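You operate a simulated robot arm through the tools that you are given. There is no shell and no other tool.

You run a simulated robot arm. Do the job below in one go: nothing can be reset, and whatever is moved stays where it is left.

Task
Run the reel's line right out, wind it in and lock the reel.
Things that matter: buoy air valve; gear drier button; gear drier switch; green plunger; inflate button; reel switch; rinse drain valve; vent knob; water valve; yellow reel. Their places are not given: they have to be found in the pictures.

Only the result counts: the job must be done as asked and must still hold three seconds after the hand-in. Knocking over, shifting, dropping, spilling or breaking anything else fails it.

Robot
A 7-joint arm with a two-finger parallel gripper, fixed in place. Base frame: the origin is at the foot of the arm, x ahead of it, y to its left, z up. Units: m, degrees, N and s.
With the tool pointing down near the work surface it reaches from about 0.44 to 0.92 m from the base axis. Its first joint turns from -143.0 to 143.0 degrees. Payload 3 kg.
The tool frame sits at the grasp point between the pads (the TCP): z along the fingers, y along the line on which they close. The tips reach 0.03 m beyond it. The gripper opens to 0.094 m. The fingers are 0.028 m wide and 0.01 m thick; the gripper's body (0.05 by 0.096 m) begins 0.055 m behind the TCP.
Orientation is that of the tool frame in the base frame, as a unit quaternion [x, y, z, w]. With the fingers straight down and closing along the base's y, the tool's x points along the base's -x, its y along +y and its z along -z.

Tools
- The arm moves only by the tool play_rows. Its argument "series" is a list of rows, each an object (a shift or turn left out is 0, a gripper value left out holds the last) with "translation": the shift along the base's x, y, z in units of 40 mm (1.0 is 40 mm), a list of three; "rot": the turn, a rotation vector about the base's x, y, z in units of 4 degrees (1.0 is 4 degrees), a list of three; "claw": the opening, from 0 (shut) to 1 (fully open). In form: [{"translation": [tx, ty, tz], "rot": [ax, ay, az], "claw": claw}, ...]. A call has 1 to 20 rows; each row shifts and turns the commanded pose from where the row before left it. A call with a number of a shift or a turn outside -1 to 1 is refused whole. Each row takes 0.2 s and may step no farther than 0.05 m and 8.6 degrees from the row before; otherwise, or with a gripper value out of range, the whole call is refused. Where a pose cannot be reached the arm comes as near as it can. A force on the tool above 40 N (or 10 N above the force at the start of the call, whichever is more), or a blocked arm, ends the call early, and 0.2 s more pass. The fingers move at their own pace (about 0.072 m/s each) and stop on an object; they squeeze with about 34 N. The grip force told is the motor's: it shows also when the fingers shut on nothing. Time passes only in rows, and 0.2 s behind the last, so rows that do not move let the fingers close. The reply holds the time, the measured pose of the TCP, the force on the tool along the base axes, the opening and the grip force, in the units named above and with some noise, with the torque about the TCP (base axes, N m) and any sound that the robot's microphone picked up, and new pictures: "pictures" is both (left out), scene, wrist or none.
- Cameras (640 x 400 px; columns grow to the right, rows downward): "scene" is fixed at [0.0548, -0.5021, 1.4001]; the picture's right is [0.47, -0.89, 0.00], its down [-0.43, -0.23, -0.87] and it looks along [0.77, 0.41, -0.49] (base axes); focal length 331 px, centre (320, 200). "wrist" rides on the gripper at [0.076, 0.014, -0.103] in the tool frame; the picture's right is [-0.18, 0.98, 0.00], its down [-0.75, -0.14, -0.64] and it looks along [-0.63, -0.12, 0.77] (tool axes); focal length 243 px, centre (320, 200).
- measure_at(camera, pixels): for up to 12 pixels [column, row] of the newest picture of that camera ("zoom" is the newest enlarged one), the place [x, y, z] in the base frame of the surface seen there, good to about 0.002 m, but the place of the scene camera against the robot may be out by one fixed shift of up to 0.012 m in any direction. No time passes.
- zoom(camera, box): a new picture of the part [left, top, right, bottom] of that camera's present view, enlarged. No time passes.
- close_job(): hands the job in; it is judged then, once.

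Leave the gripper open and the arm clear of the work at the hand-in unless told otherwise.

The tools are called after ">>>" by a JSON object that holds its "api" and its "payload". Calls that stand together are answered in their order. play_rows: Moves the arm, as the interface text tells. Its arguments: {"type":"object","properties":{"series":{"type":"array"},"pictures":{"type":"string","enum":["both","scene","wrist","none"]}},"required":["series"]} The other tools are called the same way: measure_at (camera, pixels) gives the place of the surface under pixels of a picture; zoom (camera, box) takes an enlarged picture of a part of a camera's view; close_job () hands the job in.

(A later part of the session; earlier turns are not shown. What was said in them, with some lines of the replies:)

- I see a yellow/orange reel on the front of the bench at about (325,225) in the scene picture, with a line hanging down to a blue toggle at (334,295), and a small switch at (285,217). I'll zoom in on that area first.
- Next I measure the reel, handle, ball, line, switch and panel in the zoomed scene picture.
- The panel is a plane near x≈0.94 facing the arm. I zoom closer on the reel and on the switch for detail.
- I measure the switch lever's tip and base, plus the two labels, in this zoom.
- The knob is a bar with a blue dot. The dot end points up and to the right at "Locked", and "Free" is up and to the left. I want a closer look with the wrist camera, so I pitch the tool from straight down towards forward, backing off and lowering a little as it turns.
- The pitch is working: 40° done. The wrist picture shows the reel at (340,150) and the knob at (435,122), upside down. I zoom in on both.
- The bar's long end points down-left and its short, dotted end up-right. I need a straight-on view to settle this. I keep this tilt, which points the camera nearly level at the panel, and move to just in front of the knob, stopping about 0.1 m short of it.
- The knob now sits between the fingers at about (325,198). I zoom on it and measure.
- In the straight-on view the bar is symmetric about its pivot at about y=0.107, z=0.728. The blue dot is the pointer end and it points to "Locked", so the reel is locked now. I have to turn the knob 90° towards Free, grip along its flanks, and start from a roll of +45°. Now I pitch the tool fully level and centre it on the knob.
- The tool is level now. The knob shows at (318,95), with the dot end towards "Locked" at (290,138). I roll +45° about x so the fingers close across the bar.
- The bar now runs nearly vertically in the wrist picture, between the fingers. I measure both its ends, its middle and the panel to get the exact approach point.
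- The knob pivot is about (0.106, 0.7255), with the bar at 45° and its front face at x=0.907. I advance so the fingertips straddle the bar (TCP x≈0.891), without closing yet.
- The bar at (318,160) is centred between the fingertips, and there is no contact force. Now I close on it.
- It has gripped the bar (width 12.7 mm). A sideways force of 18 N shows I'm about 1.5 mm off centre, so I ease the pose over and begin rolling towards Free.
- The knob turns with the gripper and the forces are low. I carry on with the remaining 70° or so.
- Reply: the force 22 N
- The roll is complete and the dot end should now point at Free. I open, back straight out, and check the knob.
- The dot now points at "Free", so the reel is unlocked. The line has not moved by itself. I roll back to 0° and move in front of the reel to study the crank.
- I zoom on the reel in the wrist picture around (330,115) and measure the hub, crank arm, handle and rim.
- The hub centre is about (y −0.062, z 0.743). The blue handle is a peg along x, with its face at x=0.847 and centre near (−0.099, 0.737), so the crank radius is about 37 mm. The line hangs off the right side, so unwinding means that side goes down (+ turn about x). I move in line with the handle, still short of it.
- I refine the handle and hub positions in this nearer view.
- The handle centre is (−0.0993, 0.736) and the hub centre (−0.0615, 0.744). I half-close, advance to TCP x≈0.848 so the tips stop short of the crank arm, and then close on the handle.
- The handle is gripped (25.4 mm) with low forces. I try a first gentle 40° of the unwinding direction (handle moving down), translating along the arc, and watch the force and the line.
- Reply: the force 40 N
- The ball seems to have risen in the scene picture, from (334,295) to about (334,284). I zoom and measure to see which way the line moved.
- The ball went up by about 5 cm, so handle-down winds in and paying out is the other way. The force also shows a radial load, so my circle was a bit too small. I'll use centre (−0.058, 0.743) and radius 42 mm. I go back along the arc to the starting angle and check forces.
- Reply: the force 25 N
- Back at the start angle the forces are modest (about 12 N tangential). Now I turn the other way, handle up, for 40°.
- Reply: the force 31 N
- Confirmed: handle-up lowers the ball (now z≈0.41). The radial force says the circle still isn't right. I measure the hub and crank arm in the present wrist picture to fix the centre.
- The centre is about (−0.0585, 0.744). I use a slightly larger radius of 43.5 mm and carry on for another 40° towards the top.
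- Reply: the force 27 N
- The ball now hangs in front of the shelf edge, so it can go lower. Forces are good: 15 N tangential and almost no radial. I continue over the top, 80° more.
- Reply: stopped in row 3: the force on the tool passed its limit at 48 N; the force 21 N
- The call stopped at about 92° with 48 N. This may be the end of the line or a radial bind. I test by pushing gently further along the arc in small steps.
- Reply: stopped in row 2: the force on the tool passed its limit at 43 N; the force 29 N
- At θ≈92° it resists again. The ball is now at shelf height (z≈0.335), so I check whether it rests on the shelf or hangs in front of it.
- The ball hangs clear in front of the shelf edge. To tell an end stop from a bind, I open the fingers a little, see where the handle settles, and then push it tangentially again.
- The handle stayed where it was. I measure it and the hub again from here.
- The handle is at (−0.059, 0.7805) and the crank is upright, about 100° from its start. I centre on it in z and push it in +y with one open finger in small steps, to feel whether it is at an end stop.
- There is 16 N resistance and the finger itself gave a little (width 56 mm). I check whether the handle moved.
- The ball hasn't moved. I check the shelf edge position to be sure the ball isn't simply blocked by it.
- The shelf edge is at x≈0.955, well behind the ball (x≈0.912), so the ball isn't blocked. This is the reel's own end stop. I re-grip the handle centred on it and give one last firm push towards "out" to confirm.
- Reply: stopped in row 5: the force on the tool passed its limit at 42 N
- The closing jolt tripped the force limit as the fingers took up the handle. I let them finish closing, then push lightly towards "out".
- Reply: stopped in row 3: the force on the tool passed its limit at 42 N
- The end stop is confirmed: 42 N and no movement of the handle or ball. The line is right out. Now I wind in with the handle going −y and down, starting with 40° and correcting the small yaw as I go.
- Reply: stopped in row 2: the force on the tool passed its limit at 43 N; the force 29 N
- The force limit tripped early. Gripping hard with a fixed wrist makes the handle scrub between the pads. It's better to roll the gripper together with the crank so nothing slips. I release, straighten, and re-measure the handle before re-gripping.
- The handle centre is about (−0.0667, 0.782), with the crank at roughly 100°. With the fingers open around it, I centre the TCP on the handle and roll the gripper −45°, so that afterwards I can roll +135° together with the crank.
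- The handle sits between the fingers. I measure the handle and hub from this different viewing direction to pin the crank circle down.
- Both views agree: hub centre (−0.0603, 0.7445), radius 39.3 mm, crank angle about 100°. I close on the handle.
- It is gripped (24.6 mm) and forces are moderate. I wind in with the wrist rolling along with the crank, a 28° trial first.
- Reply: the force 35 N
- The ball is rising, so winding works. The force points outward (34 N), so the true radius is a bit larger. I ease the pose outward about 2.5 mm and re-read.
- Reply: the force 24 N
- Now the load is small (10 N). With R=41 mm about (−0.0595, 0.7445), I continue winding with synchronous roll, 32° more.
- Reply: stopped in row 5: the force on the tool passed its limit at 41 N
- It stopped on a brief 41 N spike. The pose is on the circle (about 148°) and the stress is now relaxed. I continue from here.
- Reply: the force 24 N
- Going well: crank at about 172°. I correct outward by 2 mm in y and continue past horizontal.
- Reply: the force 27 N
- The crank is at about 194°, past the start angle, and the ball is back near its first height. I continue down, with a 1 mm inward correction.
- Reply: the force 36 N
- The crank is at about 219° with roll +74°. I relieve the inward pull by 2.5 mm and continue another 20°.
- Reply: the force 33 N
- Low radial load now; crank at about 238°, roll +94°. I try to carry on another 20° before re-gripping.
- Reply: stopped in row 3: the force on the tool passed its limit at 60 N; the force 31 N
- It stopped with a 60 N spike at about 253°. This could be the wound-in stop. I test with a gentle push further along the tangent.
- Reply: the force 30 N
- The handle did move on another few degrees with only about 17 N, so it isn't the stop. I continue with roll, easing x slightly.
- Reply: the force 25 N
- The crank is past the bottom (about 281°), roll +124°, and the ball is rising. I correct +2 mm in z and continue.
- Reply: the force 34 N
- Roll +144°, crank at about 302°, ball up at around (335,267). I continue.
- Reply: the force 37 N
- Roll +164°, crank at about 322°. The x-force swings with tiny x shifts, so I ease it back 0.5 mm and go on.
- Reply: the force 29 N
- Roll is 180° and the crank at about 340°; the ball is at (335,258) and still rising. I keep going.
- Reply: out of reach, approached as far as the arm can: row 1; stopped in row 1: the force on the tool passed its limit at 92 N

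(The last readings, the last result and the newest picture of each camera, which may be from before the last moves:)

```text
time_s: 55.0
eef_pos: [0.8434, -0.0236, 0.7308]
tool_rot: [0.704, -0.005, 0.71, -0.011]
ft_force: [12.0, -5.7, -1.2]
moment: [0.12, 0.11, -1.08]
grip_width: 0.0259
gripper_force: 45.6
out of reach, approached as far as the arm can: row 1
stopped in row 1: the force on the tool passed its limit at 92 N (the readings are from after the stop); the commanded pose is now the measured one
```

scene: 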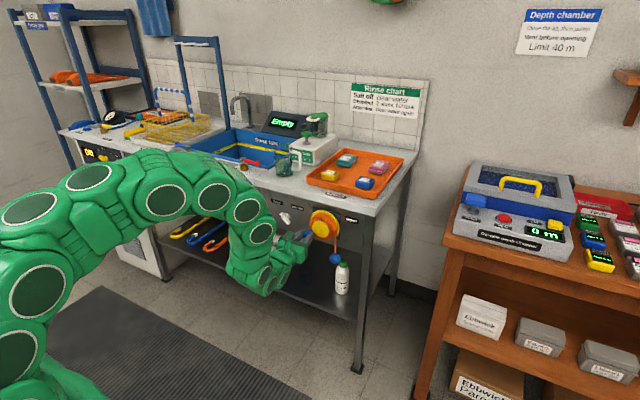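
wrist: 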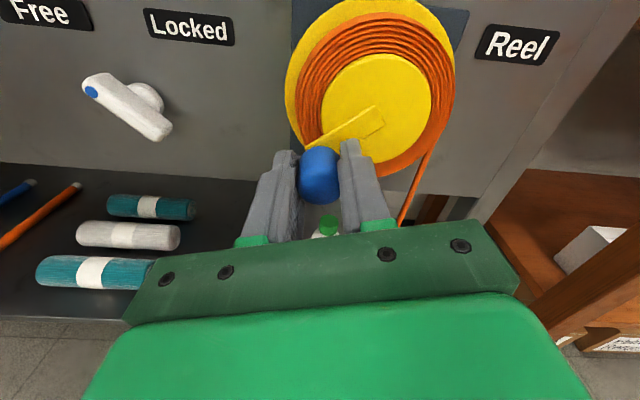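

The wrist has reached its roll limit at about 180°. I release, back off 8 cm, and check that the reel holds its position.

>>> {"api": "play_rows", "payload": {"series": [{"claw": 0.6}, {}, {}, {"translation": [-0.5, 0, 0]}, {"translation": [-0.5, 0, 0]}, {"translation": [-0.5, 0, 0]}, {"translation": [-0.5, 0, 0], "rot": [-1, 0, 0]}, {"rot": [-1, 0, 0]}, {"rot": [-1, 0, 0]}]}}

>>> {"api": "zoom", "payload": {"camera": "wrist", "box": [220, 40, 460, 240]}}

```text
time_s: 57.0
eef_pos: [0.7635, -0.0229, 0.73]
tool_rot: [0.701, 0.071, 0.707, 0.063]
ft_force: [0.0, 0.5, 0.1]
moment: [0.0, -0.02, 0.0]
grip_width: 0.0564
gripper_force: 0.1
```

scene: 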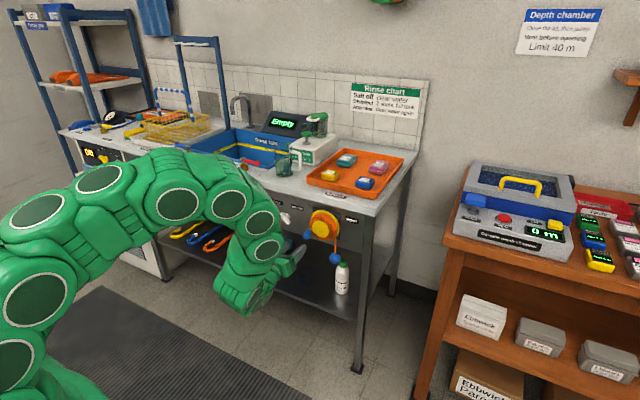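
wrist: 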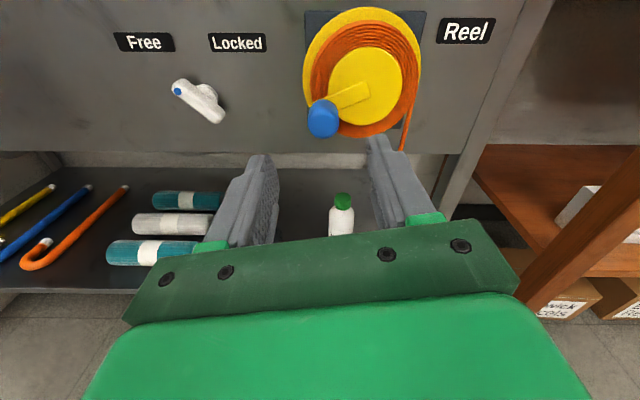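

```text
2.00 times, centred on (340, 140) of wrist
```

zoom: 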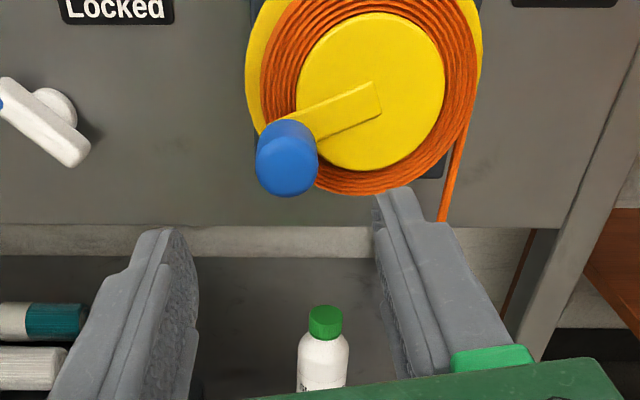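

Now I have an upright view from above. The handle is at lower-left of the hub and the reel held its position. I measure again for the circle.

>>> {"api": "measure_at", "payload": {"camera": "zoom", "pixels": [[287, 172], [268, 172], [307, 172], [287, 188], [287, 155], [372, 92], [372, 18], [372, 165], [302, 92], [440, 92], [445, 215], [340, 110]]}}

>>> {"api": "measure_at", "payload": {"camera": "scene", "pixels": [[335, 258], [335, 262], [334, 245]]}}

```text
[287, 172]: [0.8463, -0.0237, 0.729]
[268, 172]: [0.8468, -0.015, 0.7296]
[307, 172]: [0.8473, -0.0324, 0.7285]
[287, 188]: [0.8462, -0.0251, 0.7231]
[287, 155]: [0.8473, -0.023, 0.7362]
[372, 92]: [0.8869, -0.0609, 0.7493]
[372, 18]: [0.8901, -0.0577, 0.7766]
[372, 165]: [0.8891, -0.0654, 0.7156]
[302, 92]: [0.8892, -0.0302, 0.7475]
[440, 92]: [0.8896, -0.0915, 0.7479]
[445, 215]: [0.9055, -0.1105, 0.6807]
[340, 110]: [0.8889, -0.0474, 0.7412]
```

```text
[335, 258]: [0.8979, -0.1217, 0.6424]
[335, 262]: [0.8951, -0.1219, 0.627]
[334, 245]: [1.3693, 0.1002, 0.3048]
```

The refined circle is centre (−0.0607, 0.7455), radius 40 mm, crank angle about 339°, handle at (−0.0237, 0.731). The ball is at z≈0.64. I roll back −100° (to +69°) here in the clear, straightening the small tilt.

>>> {"api": "play_rows", "payload": {"series": [{"translation": [0, -0.02, 0.025], "rot": [-1, 0.105, -0.17]}, {"rot": [-1, 0, 0]}, {"rot": [-1, 0, 0]}, {"rot": [-1, 0, 0]}, {"rot": [-1, 0, 0]}, {"rot": [-1, 0, 0]}, {"rot": [-1, 0, 0]}, {"rot": [-1, 0, 0]}, {"rot": [-1, 0, 0]}, {"rot": [-1, 0, 0]}, {"rot": [-1, 0, 0]}, {"rot": [-1, 0, 0]}, {"rot": [-1, 0, 0]}, {"rot": [-1, 0, 0]}, {"rot": [-1, 0, 0]}], "pictures": "none"}}

>>> {"api": "play_rows", "payload": {"series": [{"rot": [-1, 0, 0]}, {"rot": [-1, 0, 0]}, {"rot": [-1, 0, 0]}, {"rot": [-1, 0, 0]}, {"rot": [-1, 0, 0]}, {"rot": [-1, 0, 0]}, {"rot": [-1, 0, 0]}, {"rot": [-1, 0, 0]}, {"rot": [-1, 0, 0]}, {"rot": [-1, 0, 0]}, {}]}}

```text
time_s: 60.2
eef_pos: [0.7635, -0.0235, 0.7321]
tool_rot: [0.577, 0.41, 0.575, 0.41]
ft_force: [0.1, 1.0, -0.8]
moment: [0.0, -0.01, 0.0]
grip_width: 0.0566
gripper_force: 0.0
```

```text
time_s: 62.6
eef_pos: [0.7649, -0.0233, 0.7324]
tool_rot: [0.401, 0.582, 0.402, 0.583]
ft_force: [-0.5, 0.4, 0.2]
moment: [-0.03, -0.02, 0.01]
grip_width: 0.0565
gripper_force: 0.0
```

scene: 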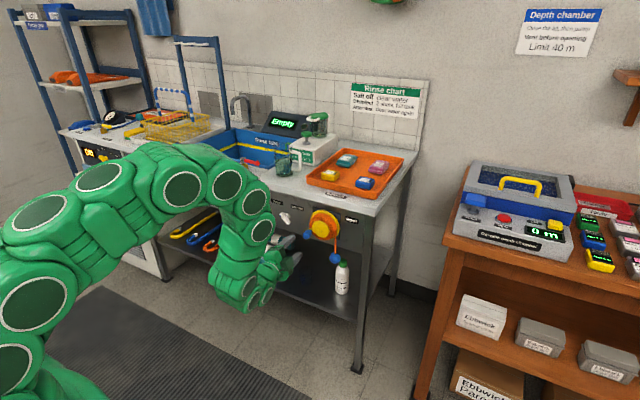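
wrist: 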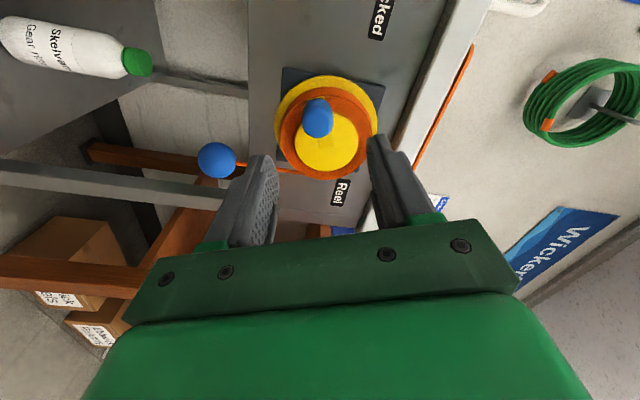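

The tool is at roll +69° and lined up with the handle. I advance to x≈0.848 and close gently.

>>> {"api": "play_rows", "payload": {"series": [{"translation": [0.6, -0.01, -0.025]}, {"translation": [0.6, 0, 0]}, {"translation": [0.5, 0, 0]}, {"translation": [0.37, 0, 0]}, {"claw": 0.3}, {}, {"claw": 0}, {}, {}]}}

```text
time_s: 64.7
eef_pos: [0.8465, -0.0231, 0.7315]
tool_rot: [0.402, 0.581, 0.402, 0.582]
ft_force: [5.3, 2.8, -1.2]
moment: [0.0, 0.64, -0.37]
grip_width: 0.0258
gripper_force: 45.1
```

scene: 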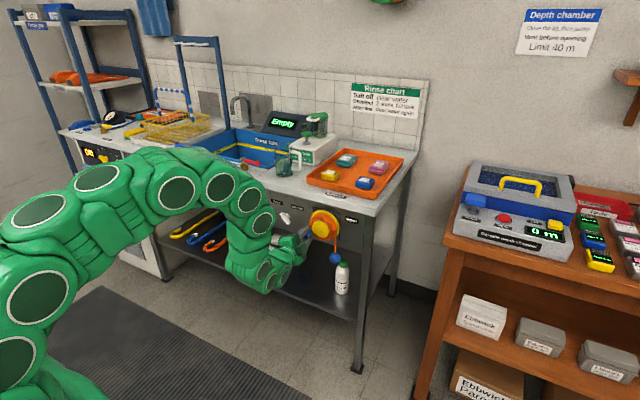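
wrist: 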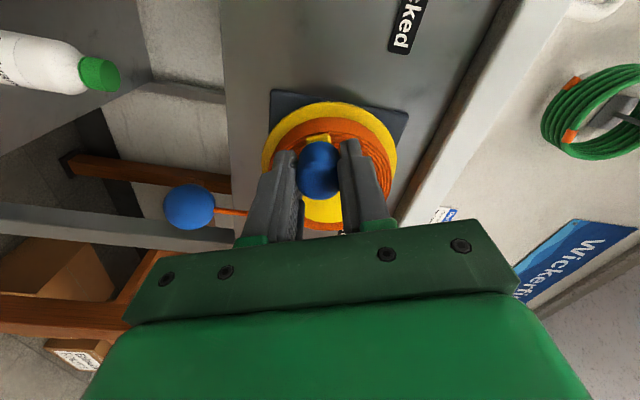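

A clean grip with hardly any side force. I continue winding in, 24° with roll.

>>> {"api": "play_rows", "payload": {"series": [{"translation": [0, 0.0226, 0.0657], "rot": [1, 0, 0]}, {"translation": [0, 0.018, 0.0671], "rot": [1, 0, 0]}, {"translation": [0, 0.0133, 0.0682], "rot": [1, 0, 0]}, {"translation": [0, 0.0085, 0.069], "rot": [1, 0, 0]}, {"translation": [0, 0.0036, 0.0694], "rot": [1, 0, 0]}, {"translation": [0, -0.0012, 0.0695], "rot": [1, 0, 0]}], "pictures": "scene"}}

```text
time_s: 66.0
eef_pos: [0.8463, -0.0222, 0.7451]
tool_rot: [0.515, 0.486, 0.514, 0.485]
ft_force: [14.4, 0.6, -22.2]
moment: [-0.28, -0.46, 0.43]
grip_width: 0.0256
gripper_force: 44.8
```

scene: 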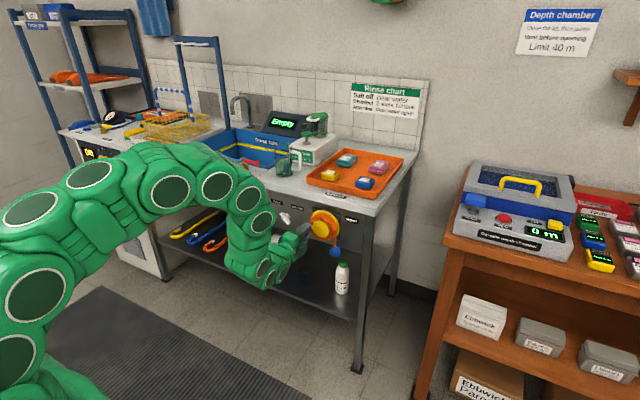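

The crank is at about 359° with the ball at around (335,250). Resistance is 22 N tangential. I continue carefully.

>>> {"api": "play_rows", "payload": {"series": [{"translation": [0, -0.0061, 0.0692], "rot": [1, 0, 0]}, {"translation": [0, -0.0109, 0.0686], "rot": [1, 0, 0]}, {"translation": [0, -0.0156, 0.0677], "rot": [1, 0, 0]}, {"translation": [0, -0.0203, 0.0665], "rot": [1, 0, 0]}], "pictures": "both"}}

```text
time_s: 66.4
eef_pos: [0.847, -0.0208, 0.7446]
tool_rot: [0.522, 0.48, 0.519, 0.477]
ft_force: [19.4, -9.1, -15.4]
moment: [-0.17, -0.7, 0.2]
grip_width: 0.0258
gripper_force: 45.1
stopped in row 1: the force on the tool passed its limit at 58 N (the readings are from after the stop); the commanded pose is now the measured one
```

scene: 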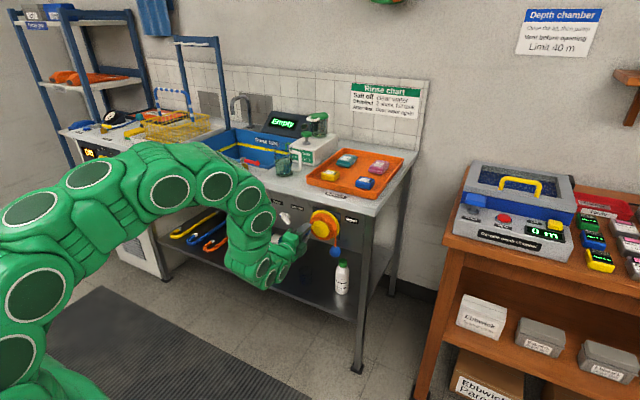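
wrist: 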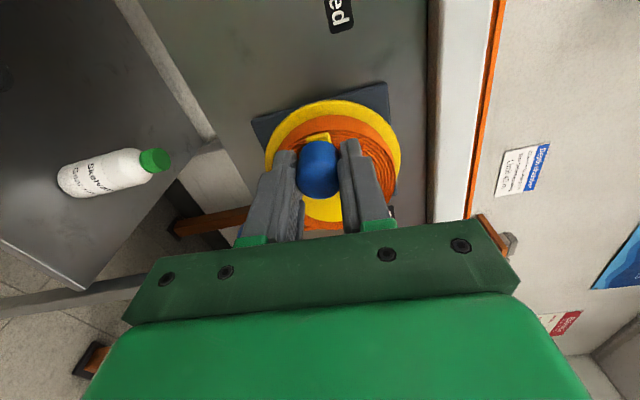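

It stopped at 58 N without advancing, so this is perhaps the wound-in stop. I confirm with a gentle tangential (+z) push and zoom on the ball.

>>> {"api": "play_rows", "payload": {"series": [{"translation": [0, 0, 0.04]}, {"translation": [0, 0, 0.04]}], "pictures": "scene"}}

>>> {"api": "zoom", "payload": {"camera": "scene", "box": [290, 200, 370, 280]}}

```text
time_s: 66.7
eef_pos: [0.8468, -0.0211, 0.745]
tool_rot: [0.523, 0.479, 0.519, 0.477]
ft_force: [15.9, -8.0, -12.9]
moment: [-0.14, -0.85, 0.15]
grip_width: 0.0258
gripper_force: 45.2
stopped in row 1: the force on the tool passed its limit at 46 N (the readings are from after the stop); the commanded pose is now the measured one
```

scene: 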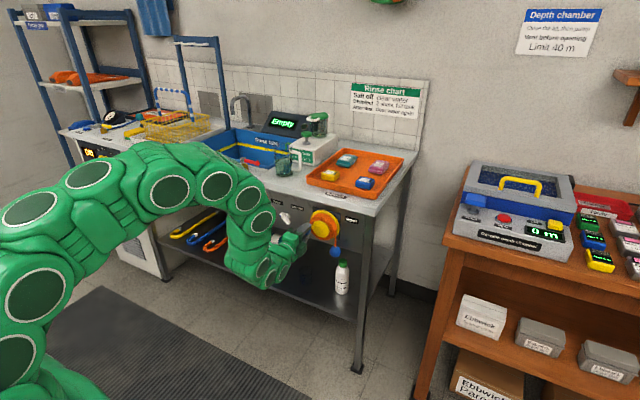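

```text
5.00 times, centred on (330, 240) of scene
```

zoom: 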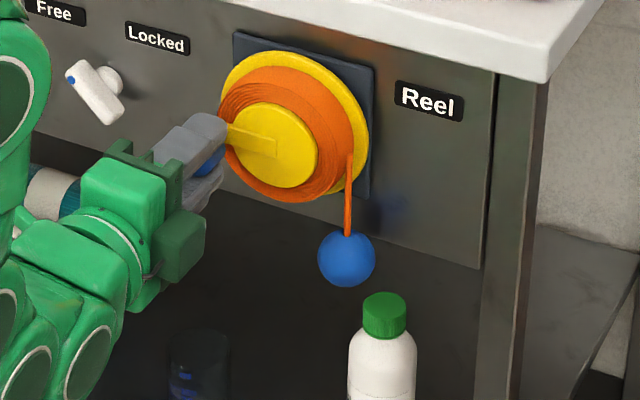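

The ball is drawn up close under the reel. To be sure it's a true stop and not a bind, I release and re-grip to clear residual stress, and then push again in small steps.

>>> {"api": "play_rows", "payload": {"series": [{"claw": 0.45}, {}, {"rot": [0, 0, 0]}, {"claw": 0.3}, {"claw": 0}, {}, {}], "pictures": "none"}}

>>> {"api": "play_rows", "payload": {"series": [{"translation": [0, 0, 0.03]}, {"translation": [0, 0, 0.03]}, {"translation": [0, 0, 0.03]}], "pictures": "scene"}}

>>> {"api": "zoom", "payload": {"camera": "scene", "box": [290, 200, 370, 280]}}

```text
time_s: 68.3
eef_pos: [0.8457, -0.02, 0.7452]
tool_rot: [0.522, 0.481, 0.519, 0.476]
ft_force: [1.7, 0.6, -10.7]
moment: [0.2, -0.86, -0.12]
grip_width: 0.0258
gripper_force: 45.4
```

```text
time_s: 69.0
eef_pos: [0.8463, -0.0204, 0.7458]
tool_rot: [0.524, 0.481, 0.518, 0.475]
ft_force: [16.9, -8.4, -16.5]
moment: [-0.11, -1.01, 0.19]
grip_width: 0.0258
gripper_force: 44.5
stopped in row 3: the force on the tool passed its limit at 44 N (the readings are from after the stop); the commanded pose is now the measured one
```

scene: 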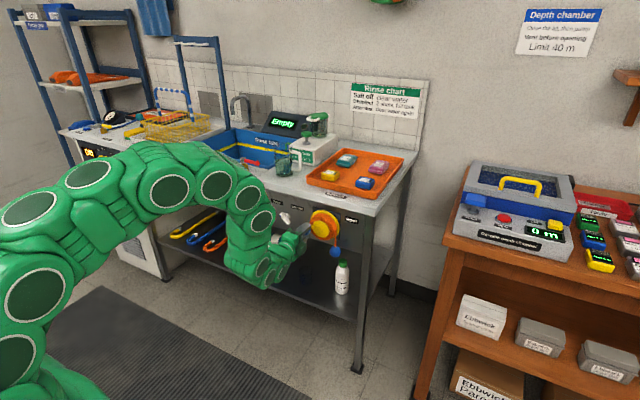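

```text
5.00 times, centred on (330, 240) of scene
```

zoom: 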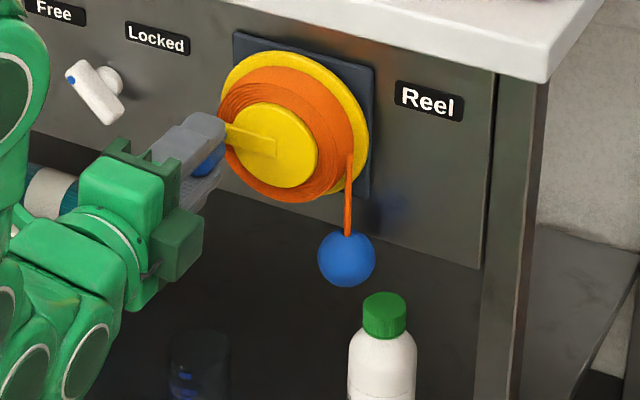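

The end stop is confirmed: 44 N and neither crank nor ball moved. The line is wound right in. Now I release the handle, back away straight, and start rolling towards −45° for the knob.

>>> {"api": "play_rows", "payload": {"series": [{"claw": 0.6}, {}, {}, {"translation": [-0.4, 0, 0]}, {"translation": [-0.5, 0, 0]}, {"translation": [-0.6, 0, 0]}, {"translation": [-0.6, 0, 0]}, {"translation": [-0.5, 0, 0]}, {"rot": [-1, -0.17, 0], "claw": 1}, {"rot": [-1, 0, 0]}, {"rot": [-1, 0, 0]}, {"rot": [-1, 0, 0]}, {"rot": [-1, 0, 0]}, {"rot": [-1, 0, 0]}, {"rot": [-1, 0, 0]}, {"rot": [-1, 0, 0]}, {"rot": [-1, 0, 0]}, {"rot": [-1, 0, 0]}, {"rot": [-1, 0, 0]}, {"rot": [-1, 0, 0]}]}}

>>> {"api": "zoom", "payload": {"camera": "scene", "box": [270, 190, 370, 280]}}

```text
time_s: 73.2
eef_pos: [0.7416, -0.0195, 0.7447]
tool_rot: [0.28, 0.649, 0.282, 0.649]
ft_force: [0.9, 0.3, -0.5]
moment: [-0.01, -0.01, 0.0]
grip_width: 0.0941
gripper_force: 0.2
```

scene: 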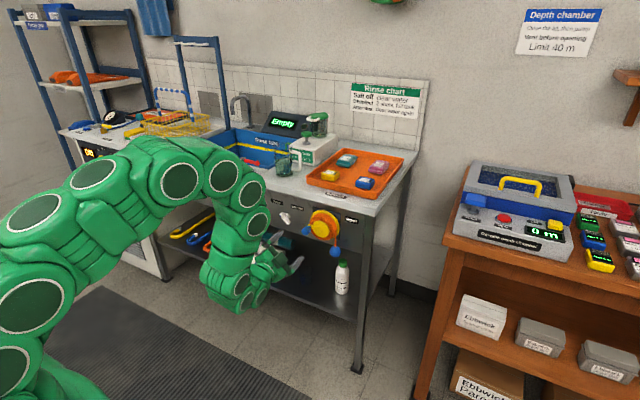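
wrist: 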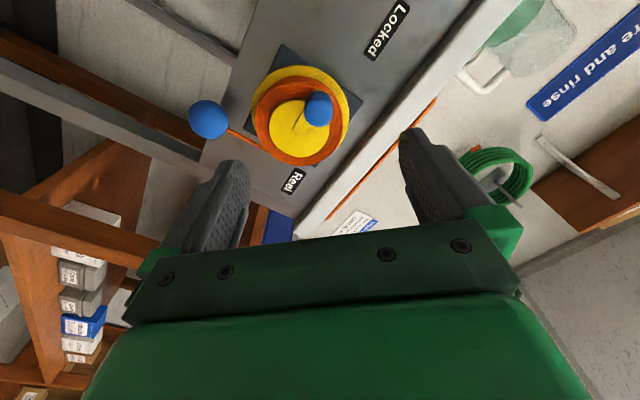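

```text
4.44 times, centred on (320, 235) of scene
```

zoom: 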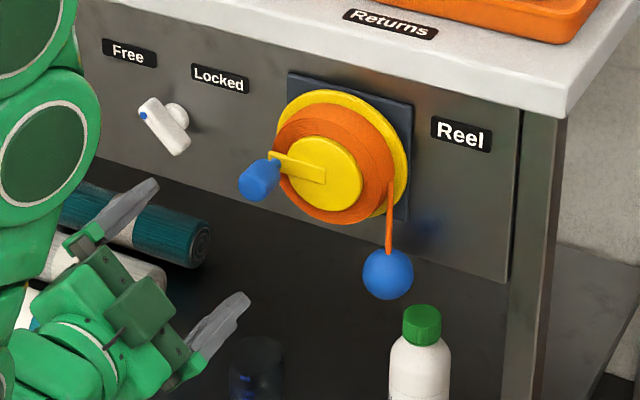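

The reel stays wound with the ball up. Now I move across to the knob while rolling to −45°.

>>> {"api": "play_rows", "payload": {"series": [{"translation": [0, 0.154, -0.024], "rot": [-1, 0, 0]}, {"translation": [0, 0.154, -0.024], "rot": [-1, 0, 0]}, {"translation": [0, 0.154, -0.024], "rot": [-1, 0, 0]}, {"translation": [0, 0.154, -0.024], "rot": [-1, 0, 0]}, {"translation": [0, 0.154, -0.024], "rot": [-1, 0, 0]}, {"translation": [0, 0.154, -0.024], "rot": [-1, 0, 0]}, {"translation": [0, 0.154, -0.024], "rot": [-1, 0, 0]}, {"translation": [0, 0.154, -0.024], "rot": [-1, 0, 0]}, {"translation": [0, 0.154, -0.024], "rot": [-1, 0, 0]}, {"translation": [0, 0.154, -0.024], "rot": [-1, 0, 0]}, {"translation": [0, 0.154, -0.024], "rot": [-1, 0, 0]}, {"translation": [0, 0.154, -0.024], "rot": [-1, 0, 0]}, {"translation": [0, 0.154, -0.024], "rot": [-1, 0, 0]}, {"translation": [0, 0.154, -0.024], "rot": [-1, 0, 0]}, {"translation": [0, 0.154, -0.024], "rot": [-1, 0, 0]}, {"translation": [0, 0.154, -0.024], "rot": [-1, 0, 0]}, {"translation": [0, 0.154, -0.024], "rot": [-1, 0, 0]}, {"translation": [0, 0.154, -0.024], "rot": [-1, 0, 0]}, {"translation": [0, 0.154, -0.024], "rot": [-1, 0, 0]}, {"translation": [0, 0.154, -0.024], "rot": [-1, 0, 0]}], "pictures": "none"}}

>>> {"api": "play_rows", "payload": {"series": [{"rot": [-1, 0, 0]}, {"rot": [-1, 0, 0]}, {"rot": [-0.95, 0, 0]}, {}]}}

```text
time_s: 77.4
eef_pos: [0.7414, 0.1047, 0.7255]
tool_rot: [-0.202, 0.678, -0.202, 0.677]
ft_force: [-0.4, 0.0, -0.2]
moment: [0.02, 0.0, 0.0]
grip_width: 0.0938
gripper_force: 0.0
```

```text
time_s: 78.4
eef_pos: [0.7414, 0.1055, 0.7267]
tool_rot: [-0.271, 0.654, -0.27, 0.653]
ft_force: [-0.4, 0.6, -0.1]
moment: [-0.02, 0.0, -0.01]
grip_width: 0.094
gripper_force: 0.1
```

scene: 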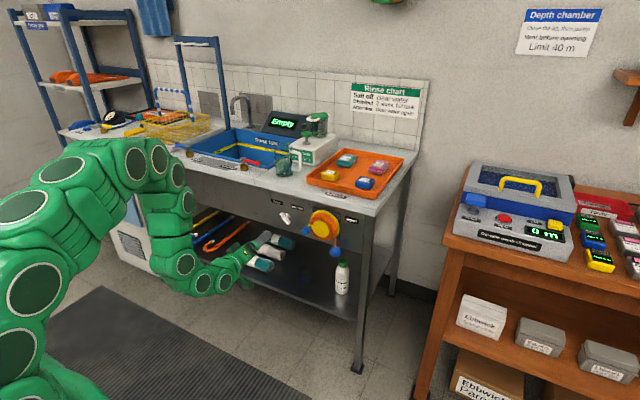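
wrist: 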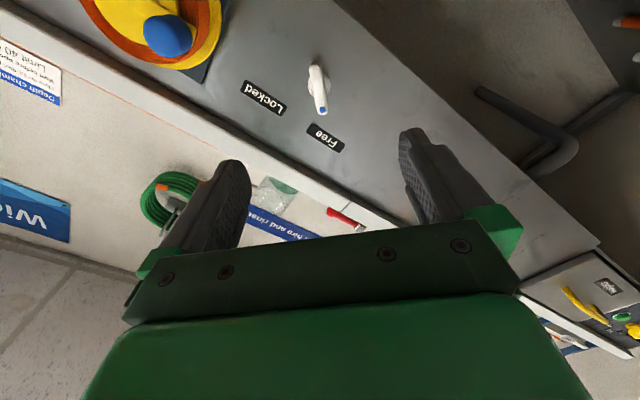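

The knob is lined up between the fingers at roll −45°. I advance to x≈0.890.

>>> {"api": "play_rows", "payload": {"series": [{"translation": [0.8, -0.03, -0.01]}, {"translation": [0.8, 0, 0]}, {"translation": [0.7, 0, 0]}, {"translation": [0.6, 0, 0]}, {"translation": [0.5, 0, 0]}, {"translation": [0.3, 0, 0]}, {}], "pictures": "wrist"}}

```text
time_s: 80.0
eef_pos: [0.8885, 0.1033, 0.7241]
tool_rot: [-0.27, 0.655, -0.27, 0.653]
ft_force: [-0.5, 0.7, 0.2]
moment: [0.0, -0.01, -0.02]
grip_width: 0.0942
gripper_force: 0.0
```

wrist: 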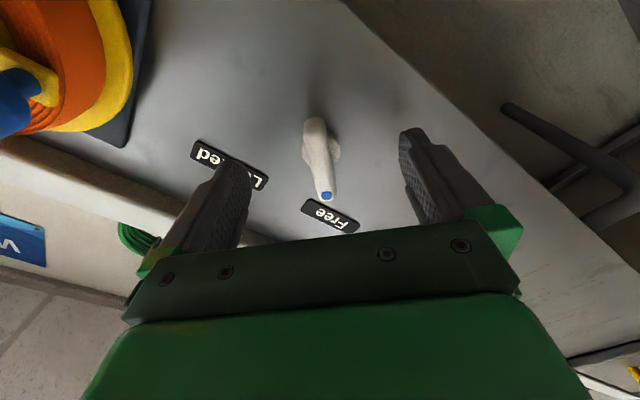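

The bar is centred between the fingers and there is no contact. I close on it.

>>> {"api": "play_rows", "payload": {"series": [{"claw": 0.3}, {}, {"claw": 0}, {}, {}], "pictures": "wrist"}}

```text
time_s: 81.2
eef_pos: [0.8885, 0.1042, 0.7238]
tool_rot: [-0.271, 0.654, -0.269, 0.653]
ft_force: [6.9, 4.3, -3.8]
moment: [-0.01, 0.18, -0.09]
grip_width: 0.0131
gripper_force: 45.1
```

wrist: 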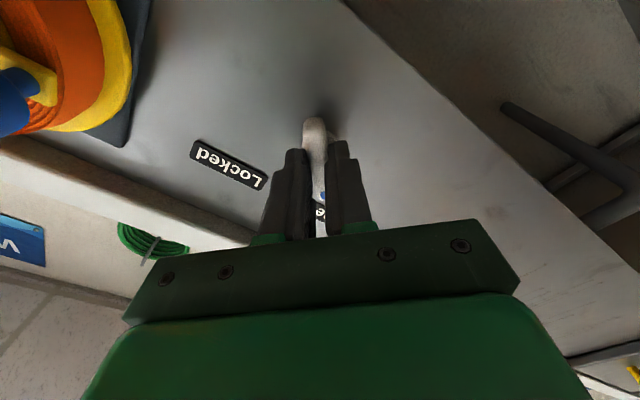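

It is gripped with little side force. I roll +90° to bring the dot to "Locked".

>>> {"api": "play_rows", "payload": {"series": [{"rot": [1, 0, 0]}, {"rot": [1, 0, 0]}, {"rot": [1, 0, 0]}, {"rot": [1, 0, 0]}, {"rot": [1, 0, 0]}, {"rot": [1, 0, 0]}, {"rot": [1, 0, 0]}, {"rot": [1, 0, 0]}, {"rot": [1, 0, 0]}, {"rot": [1, 0, 0]}, {"rot": [1, 0, 0]}, {"rot": [1, 0, 0]}], "pictures": "wrist"}}

>>> {"api": "play_rows", "payload": {"series": [{"rot": [1, 0, 0]}, {"rot": [1, 0, 0]}, {"rot": [1, 0, 0]}, {"rot": [1, 0, 0]}, {"rot": [1, 0, 0]}, {"rot": [1, 0, 0]}, {"rot": [1, 0, 0]}, {"rot": [1, 0, 0]}, {"rot": [1, 0, 0]}, {"rot": [1, 0, 0]}, {"rot": [0.6, 0, 0]}, {}], "pictures": "both"}}

```text
time_s: 83.2
eef_pos: [0.8895, 0.1037, 0.7245]
tool_rot: [-0.063, 0.706, -0.06, 0.702]
ft_force: [22.4, -1.8, -8.3]
moment: [0.0, 1.21, -0.36]
grip_width: 0.0127
gripper_force: 44.3
stopped in row 9: the force on the tool passed its limit at 42 N (the readings are from after the stop); the commanded pose is now the measured one
```

wrist: 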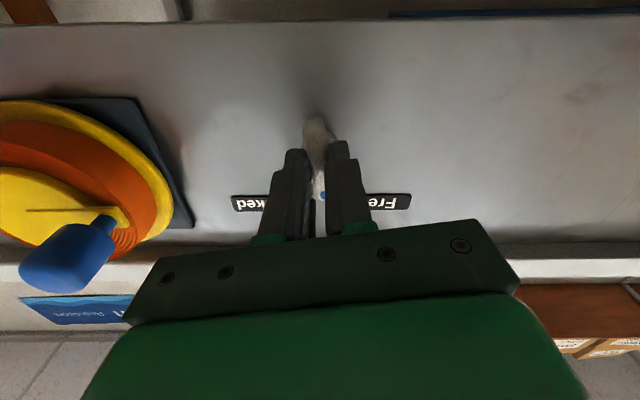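

```text
time_s: 84.2
eef_pos: [0.8886, 0.1043, 0.7237]
tool_rot: [0.038, 0.708, 0.04, 0.705]
ft_force: [18.2, -4.0, -7.7]
moment: [0.04, 0.4, -0.19]
grip_width: 0.013
gripper_force: 45.1
stopped in row 5: the force on the tool passed its limit at 40 N (the readings are from after the stop); the commanded pose is now the measured one
```

scene: 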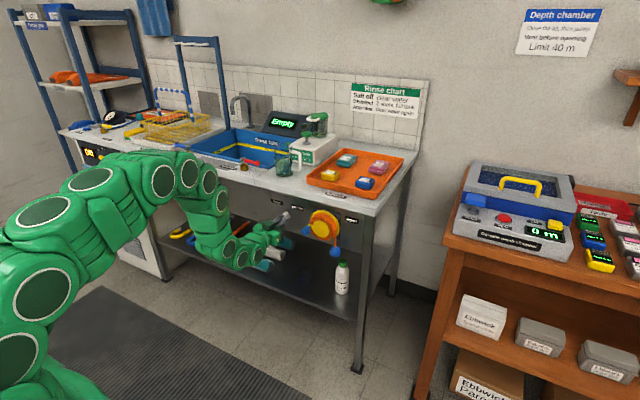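
wrist: 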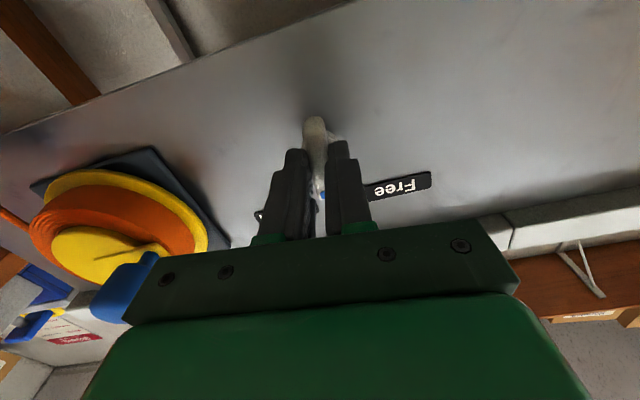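

The knob is turning (roll now about +6°), just with occasional force spikes. I continue the remaining 39°, easing x forward a touch.

>>> {"api": "play_rows", "payload": {"series": [{"translation": [0.02, 0, 0], "rot": [1, 0, 0]}, {"rot": [1, 0, 0]}, {"rot": [1, 0, 0]}, {"rot": [1, 0, 0]}, {"rot": [1, 0, 0]}], "pictures": "none"}}

>>> {"api": "play_rows", "payload": {"series": [{"rot": [1, 0, 0]}, {"rot": [1, 0, 0]}, {"rot": [1, 0, 0]}, {"rot": [1, 0, 0]}, {"rot": [0.7, 0, 0]}], "pictures": "both"}}

```text
time_s: 85.4
eef_pos: [0.889, 0.1041, 0.7229]
tool_rot: [0.159, 0.69, 0.162, 0.688]
ft_force: [-11.7, -10.6, -3.0]
moment: [0.05, -0.21, -0.53]
grip_width: 0.0127
gripper_force: 45.4
```

```text
time_s: 86.6
eef_pos: [0.8905, 0.1053, 0.7246]
tool_rot: [0.27, 0.654, 0.273, 0.652]
ft_force: [-12.3, -14.2, -5.0]
moment: [-0.07, 0.98, 0.31]
grip_width: 0.0127
gripper_force: 44.7
```

scene: 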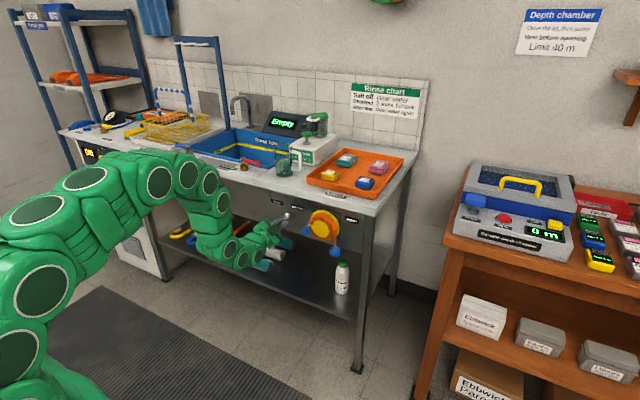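
wrist: 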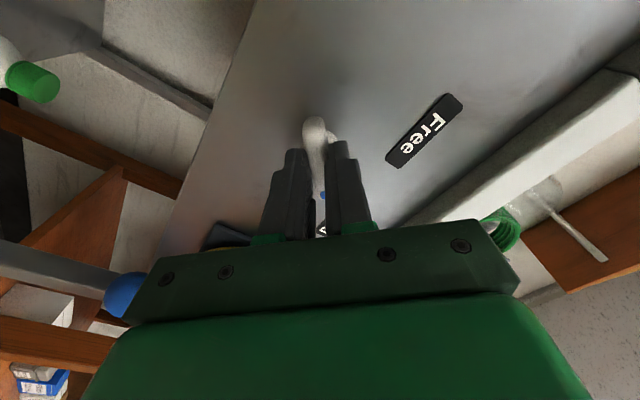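

Roll is now +45°, the same as the original Locked position. I add a small 2° nudge to seat it, then open and back straight out.

>>> {"api": "play_rows", "payload": {"series": [{"rot": [0.5, 0, 0]}, {}, {"claw": 1}, {}, {}, {}, {"translation": [-0.5, 0, 0]}, {"translation": [-0.8, 0, 0]}, {"translation": [-0.8, 0, 0]}, {"translation": [-0.8, 0, 0]}, {"translation": [-0.8, 0, 0]}]}}

>>> {"api": "zoom", "payload": {"camera": "wrist", "box": [220, 40, 420, 240]}}

>>> {"api": "zoom", "payload": {"camera": "scene", "box": [265, 185, 365, 275]}}

```text
time_s: 89.0
eef_pos: [0.7391, 0.1079, 0.7227]
tool_rot: [0.279, 0.649, 0.284, 0.648]
ft_force: [1.0, 0.5, 1.0]
moment: [0.01, 0.0, 0.0]
grip_width: 0.0939
gripper_force: 0.0
```

scene: 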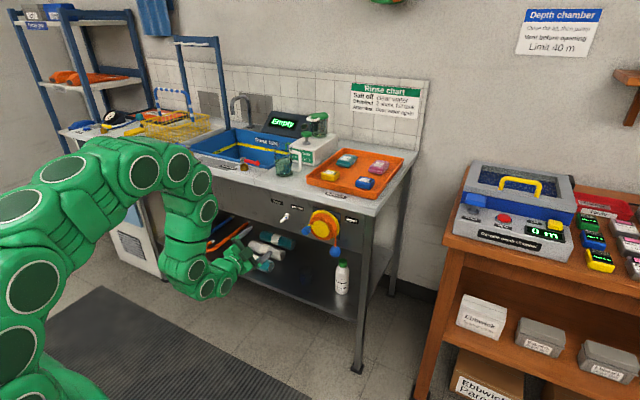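
wrist: 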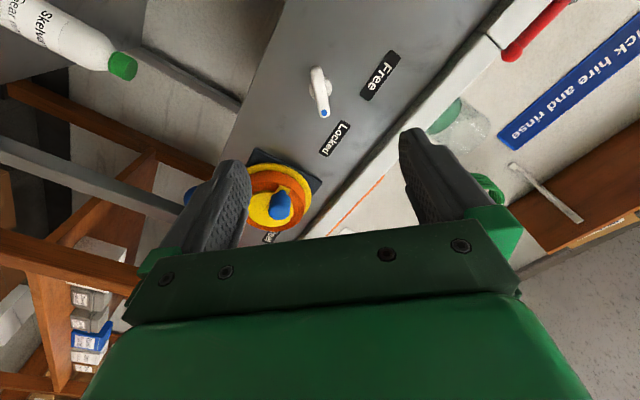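

```text
2.00 times, centred on (320, 140) of wrist
```

zoom: 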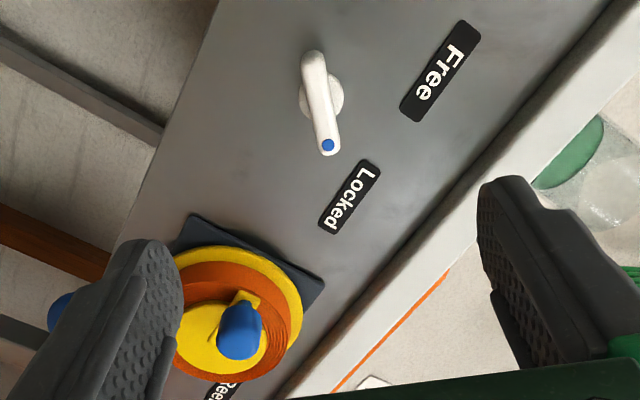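

```text
4.44 times, centred on (315, 230) of scene
```

zoom: 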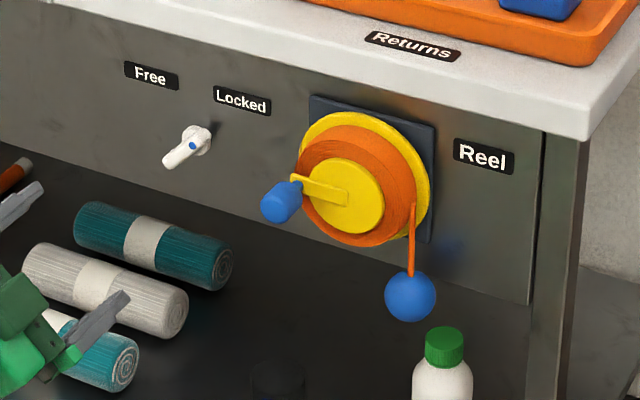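

The dot points at "Locked" again, as at the start, and the reel is wound in with the ball drawn up. I check the knob angle numerically against the starting one.

>>> {"api": "measure_at", "payload": {"camera": "zoom", "pixels": [[193, 145], [170, 163], [410, 295], [412, 240], [280, 203]]}}

>>> {"api": "measure_at", "payload": {"camera": "wrist", "pixels": [[315, 72], [318, 85], [321, 100], [323, 112]]}}

```text
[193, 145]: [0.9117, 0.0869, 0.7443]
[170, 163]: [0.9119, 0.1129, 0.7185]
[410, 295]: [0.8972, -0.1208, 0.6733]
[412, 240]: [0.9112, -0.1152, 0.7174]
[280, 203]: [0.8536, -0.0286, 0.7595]
```

```text
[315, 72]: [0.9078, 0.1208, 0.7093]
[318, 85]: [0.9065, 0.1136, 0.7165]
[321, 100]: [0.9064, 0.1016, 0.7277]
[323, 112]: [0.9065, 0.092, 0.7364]
```

The bar angle matches the original Locked position to within a degree or two, the crank is at its wound-in stop, and the ball is up at z≈0.67. I back the arm further clear with the gripper open and take a last look.

>>> {"api": "play_rows", "payload": {"series": [{"translation": [-0.8, 0, 0]}, {"translation": [-0.8, 0, 0]}, {"translation": [-0.8, 0, 0]}, {"translation": [-0.6, 0, 0.3]}, {}, {}]}}

>>> {"api": "zoom", "payload": {"camera": "scene", "box": [230, 170, 390, 310]}}

```text
time_s: 90.4
eef_pos: [0.6218, 0.1081, 0.733]
tool_rot: [0.28, 0.649, 0.283, 0.648]
ft_force: [0.0, -0.8, -0.5]
moment: [-0.01, 0.02, 0.01]
grip_width: 0.094
gripper_force: 0.1
```

scene: 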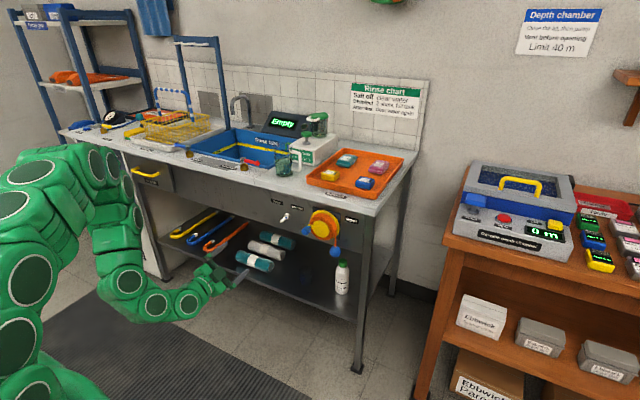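
wrist: 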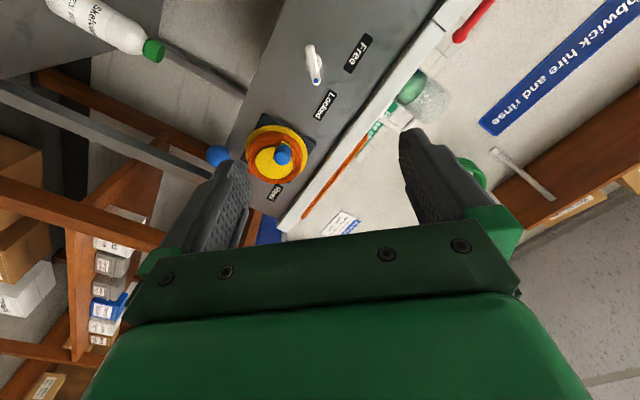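

```text
2.86 times, centred on (310, 240) of scene
```

zoom: 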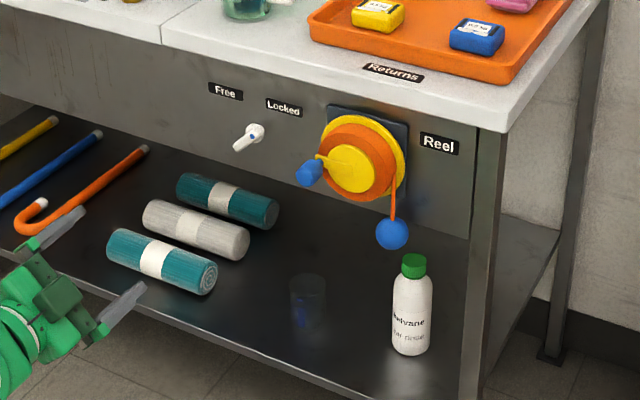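

The line has been run out to its stop and wound back in to its stop. The knob's dot points to "Locked", nothing else has been disturbed, and the arm is clear with the gripper open. I hand the job in.

>>> {"api": "close_job", "payload": {}}

```text
The job is handed in.
```

I ran the reel's line out to its end stop, wound it back in to the other stop and turned the switch back to Locked. The job is handed in.

- **Run out:** I set the switch to Free and cranked the reel until it would go no further. It held against more than 40 N with the ball hanging at about z = 0.335 m.
- **Wound in:** I cranked back the other way to the opposite stop, about 270° of crank in all. The ball came up under the reel to about z = 0.67 m and stayed there after I let go.
- **Locked:** The knob's blue dot points at "Locked" again, within a degree or two of where it started. I did not push the crank afterwards to test the lock.

In the last picture, nothing else on the bench or shelf appeared to have moved. The arm is backed clear with the gripper open.
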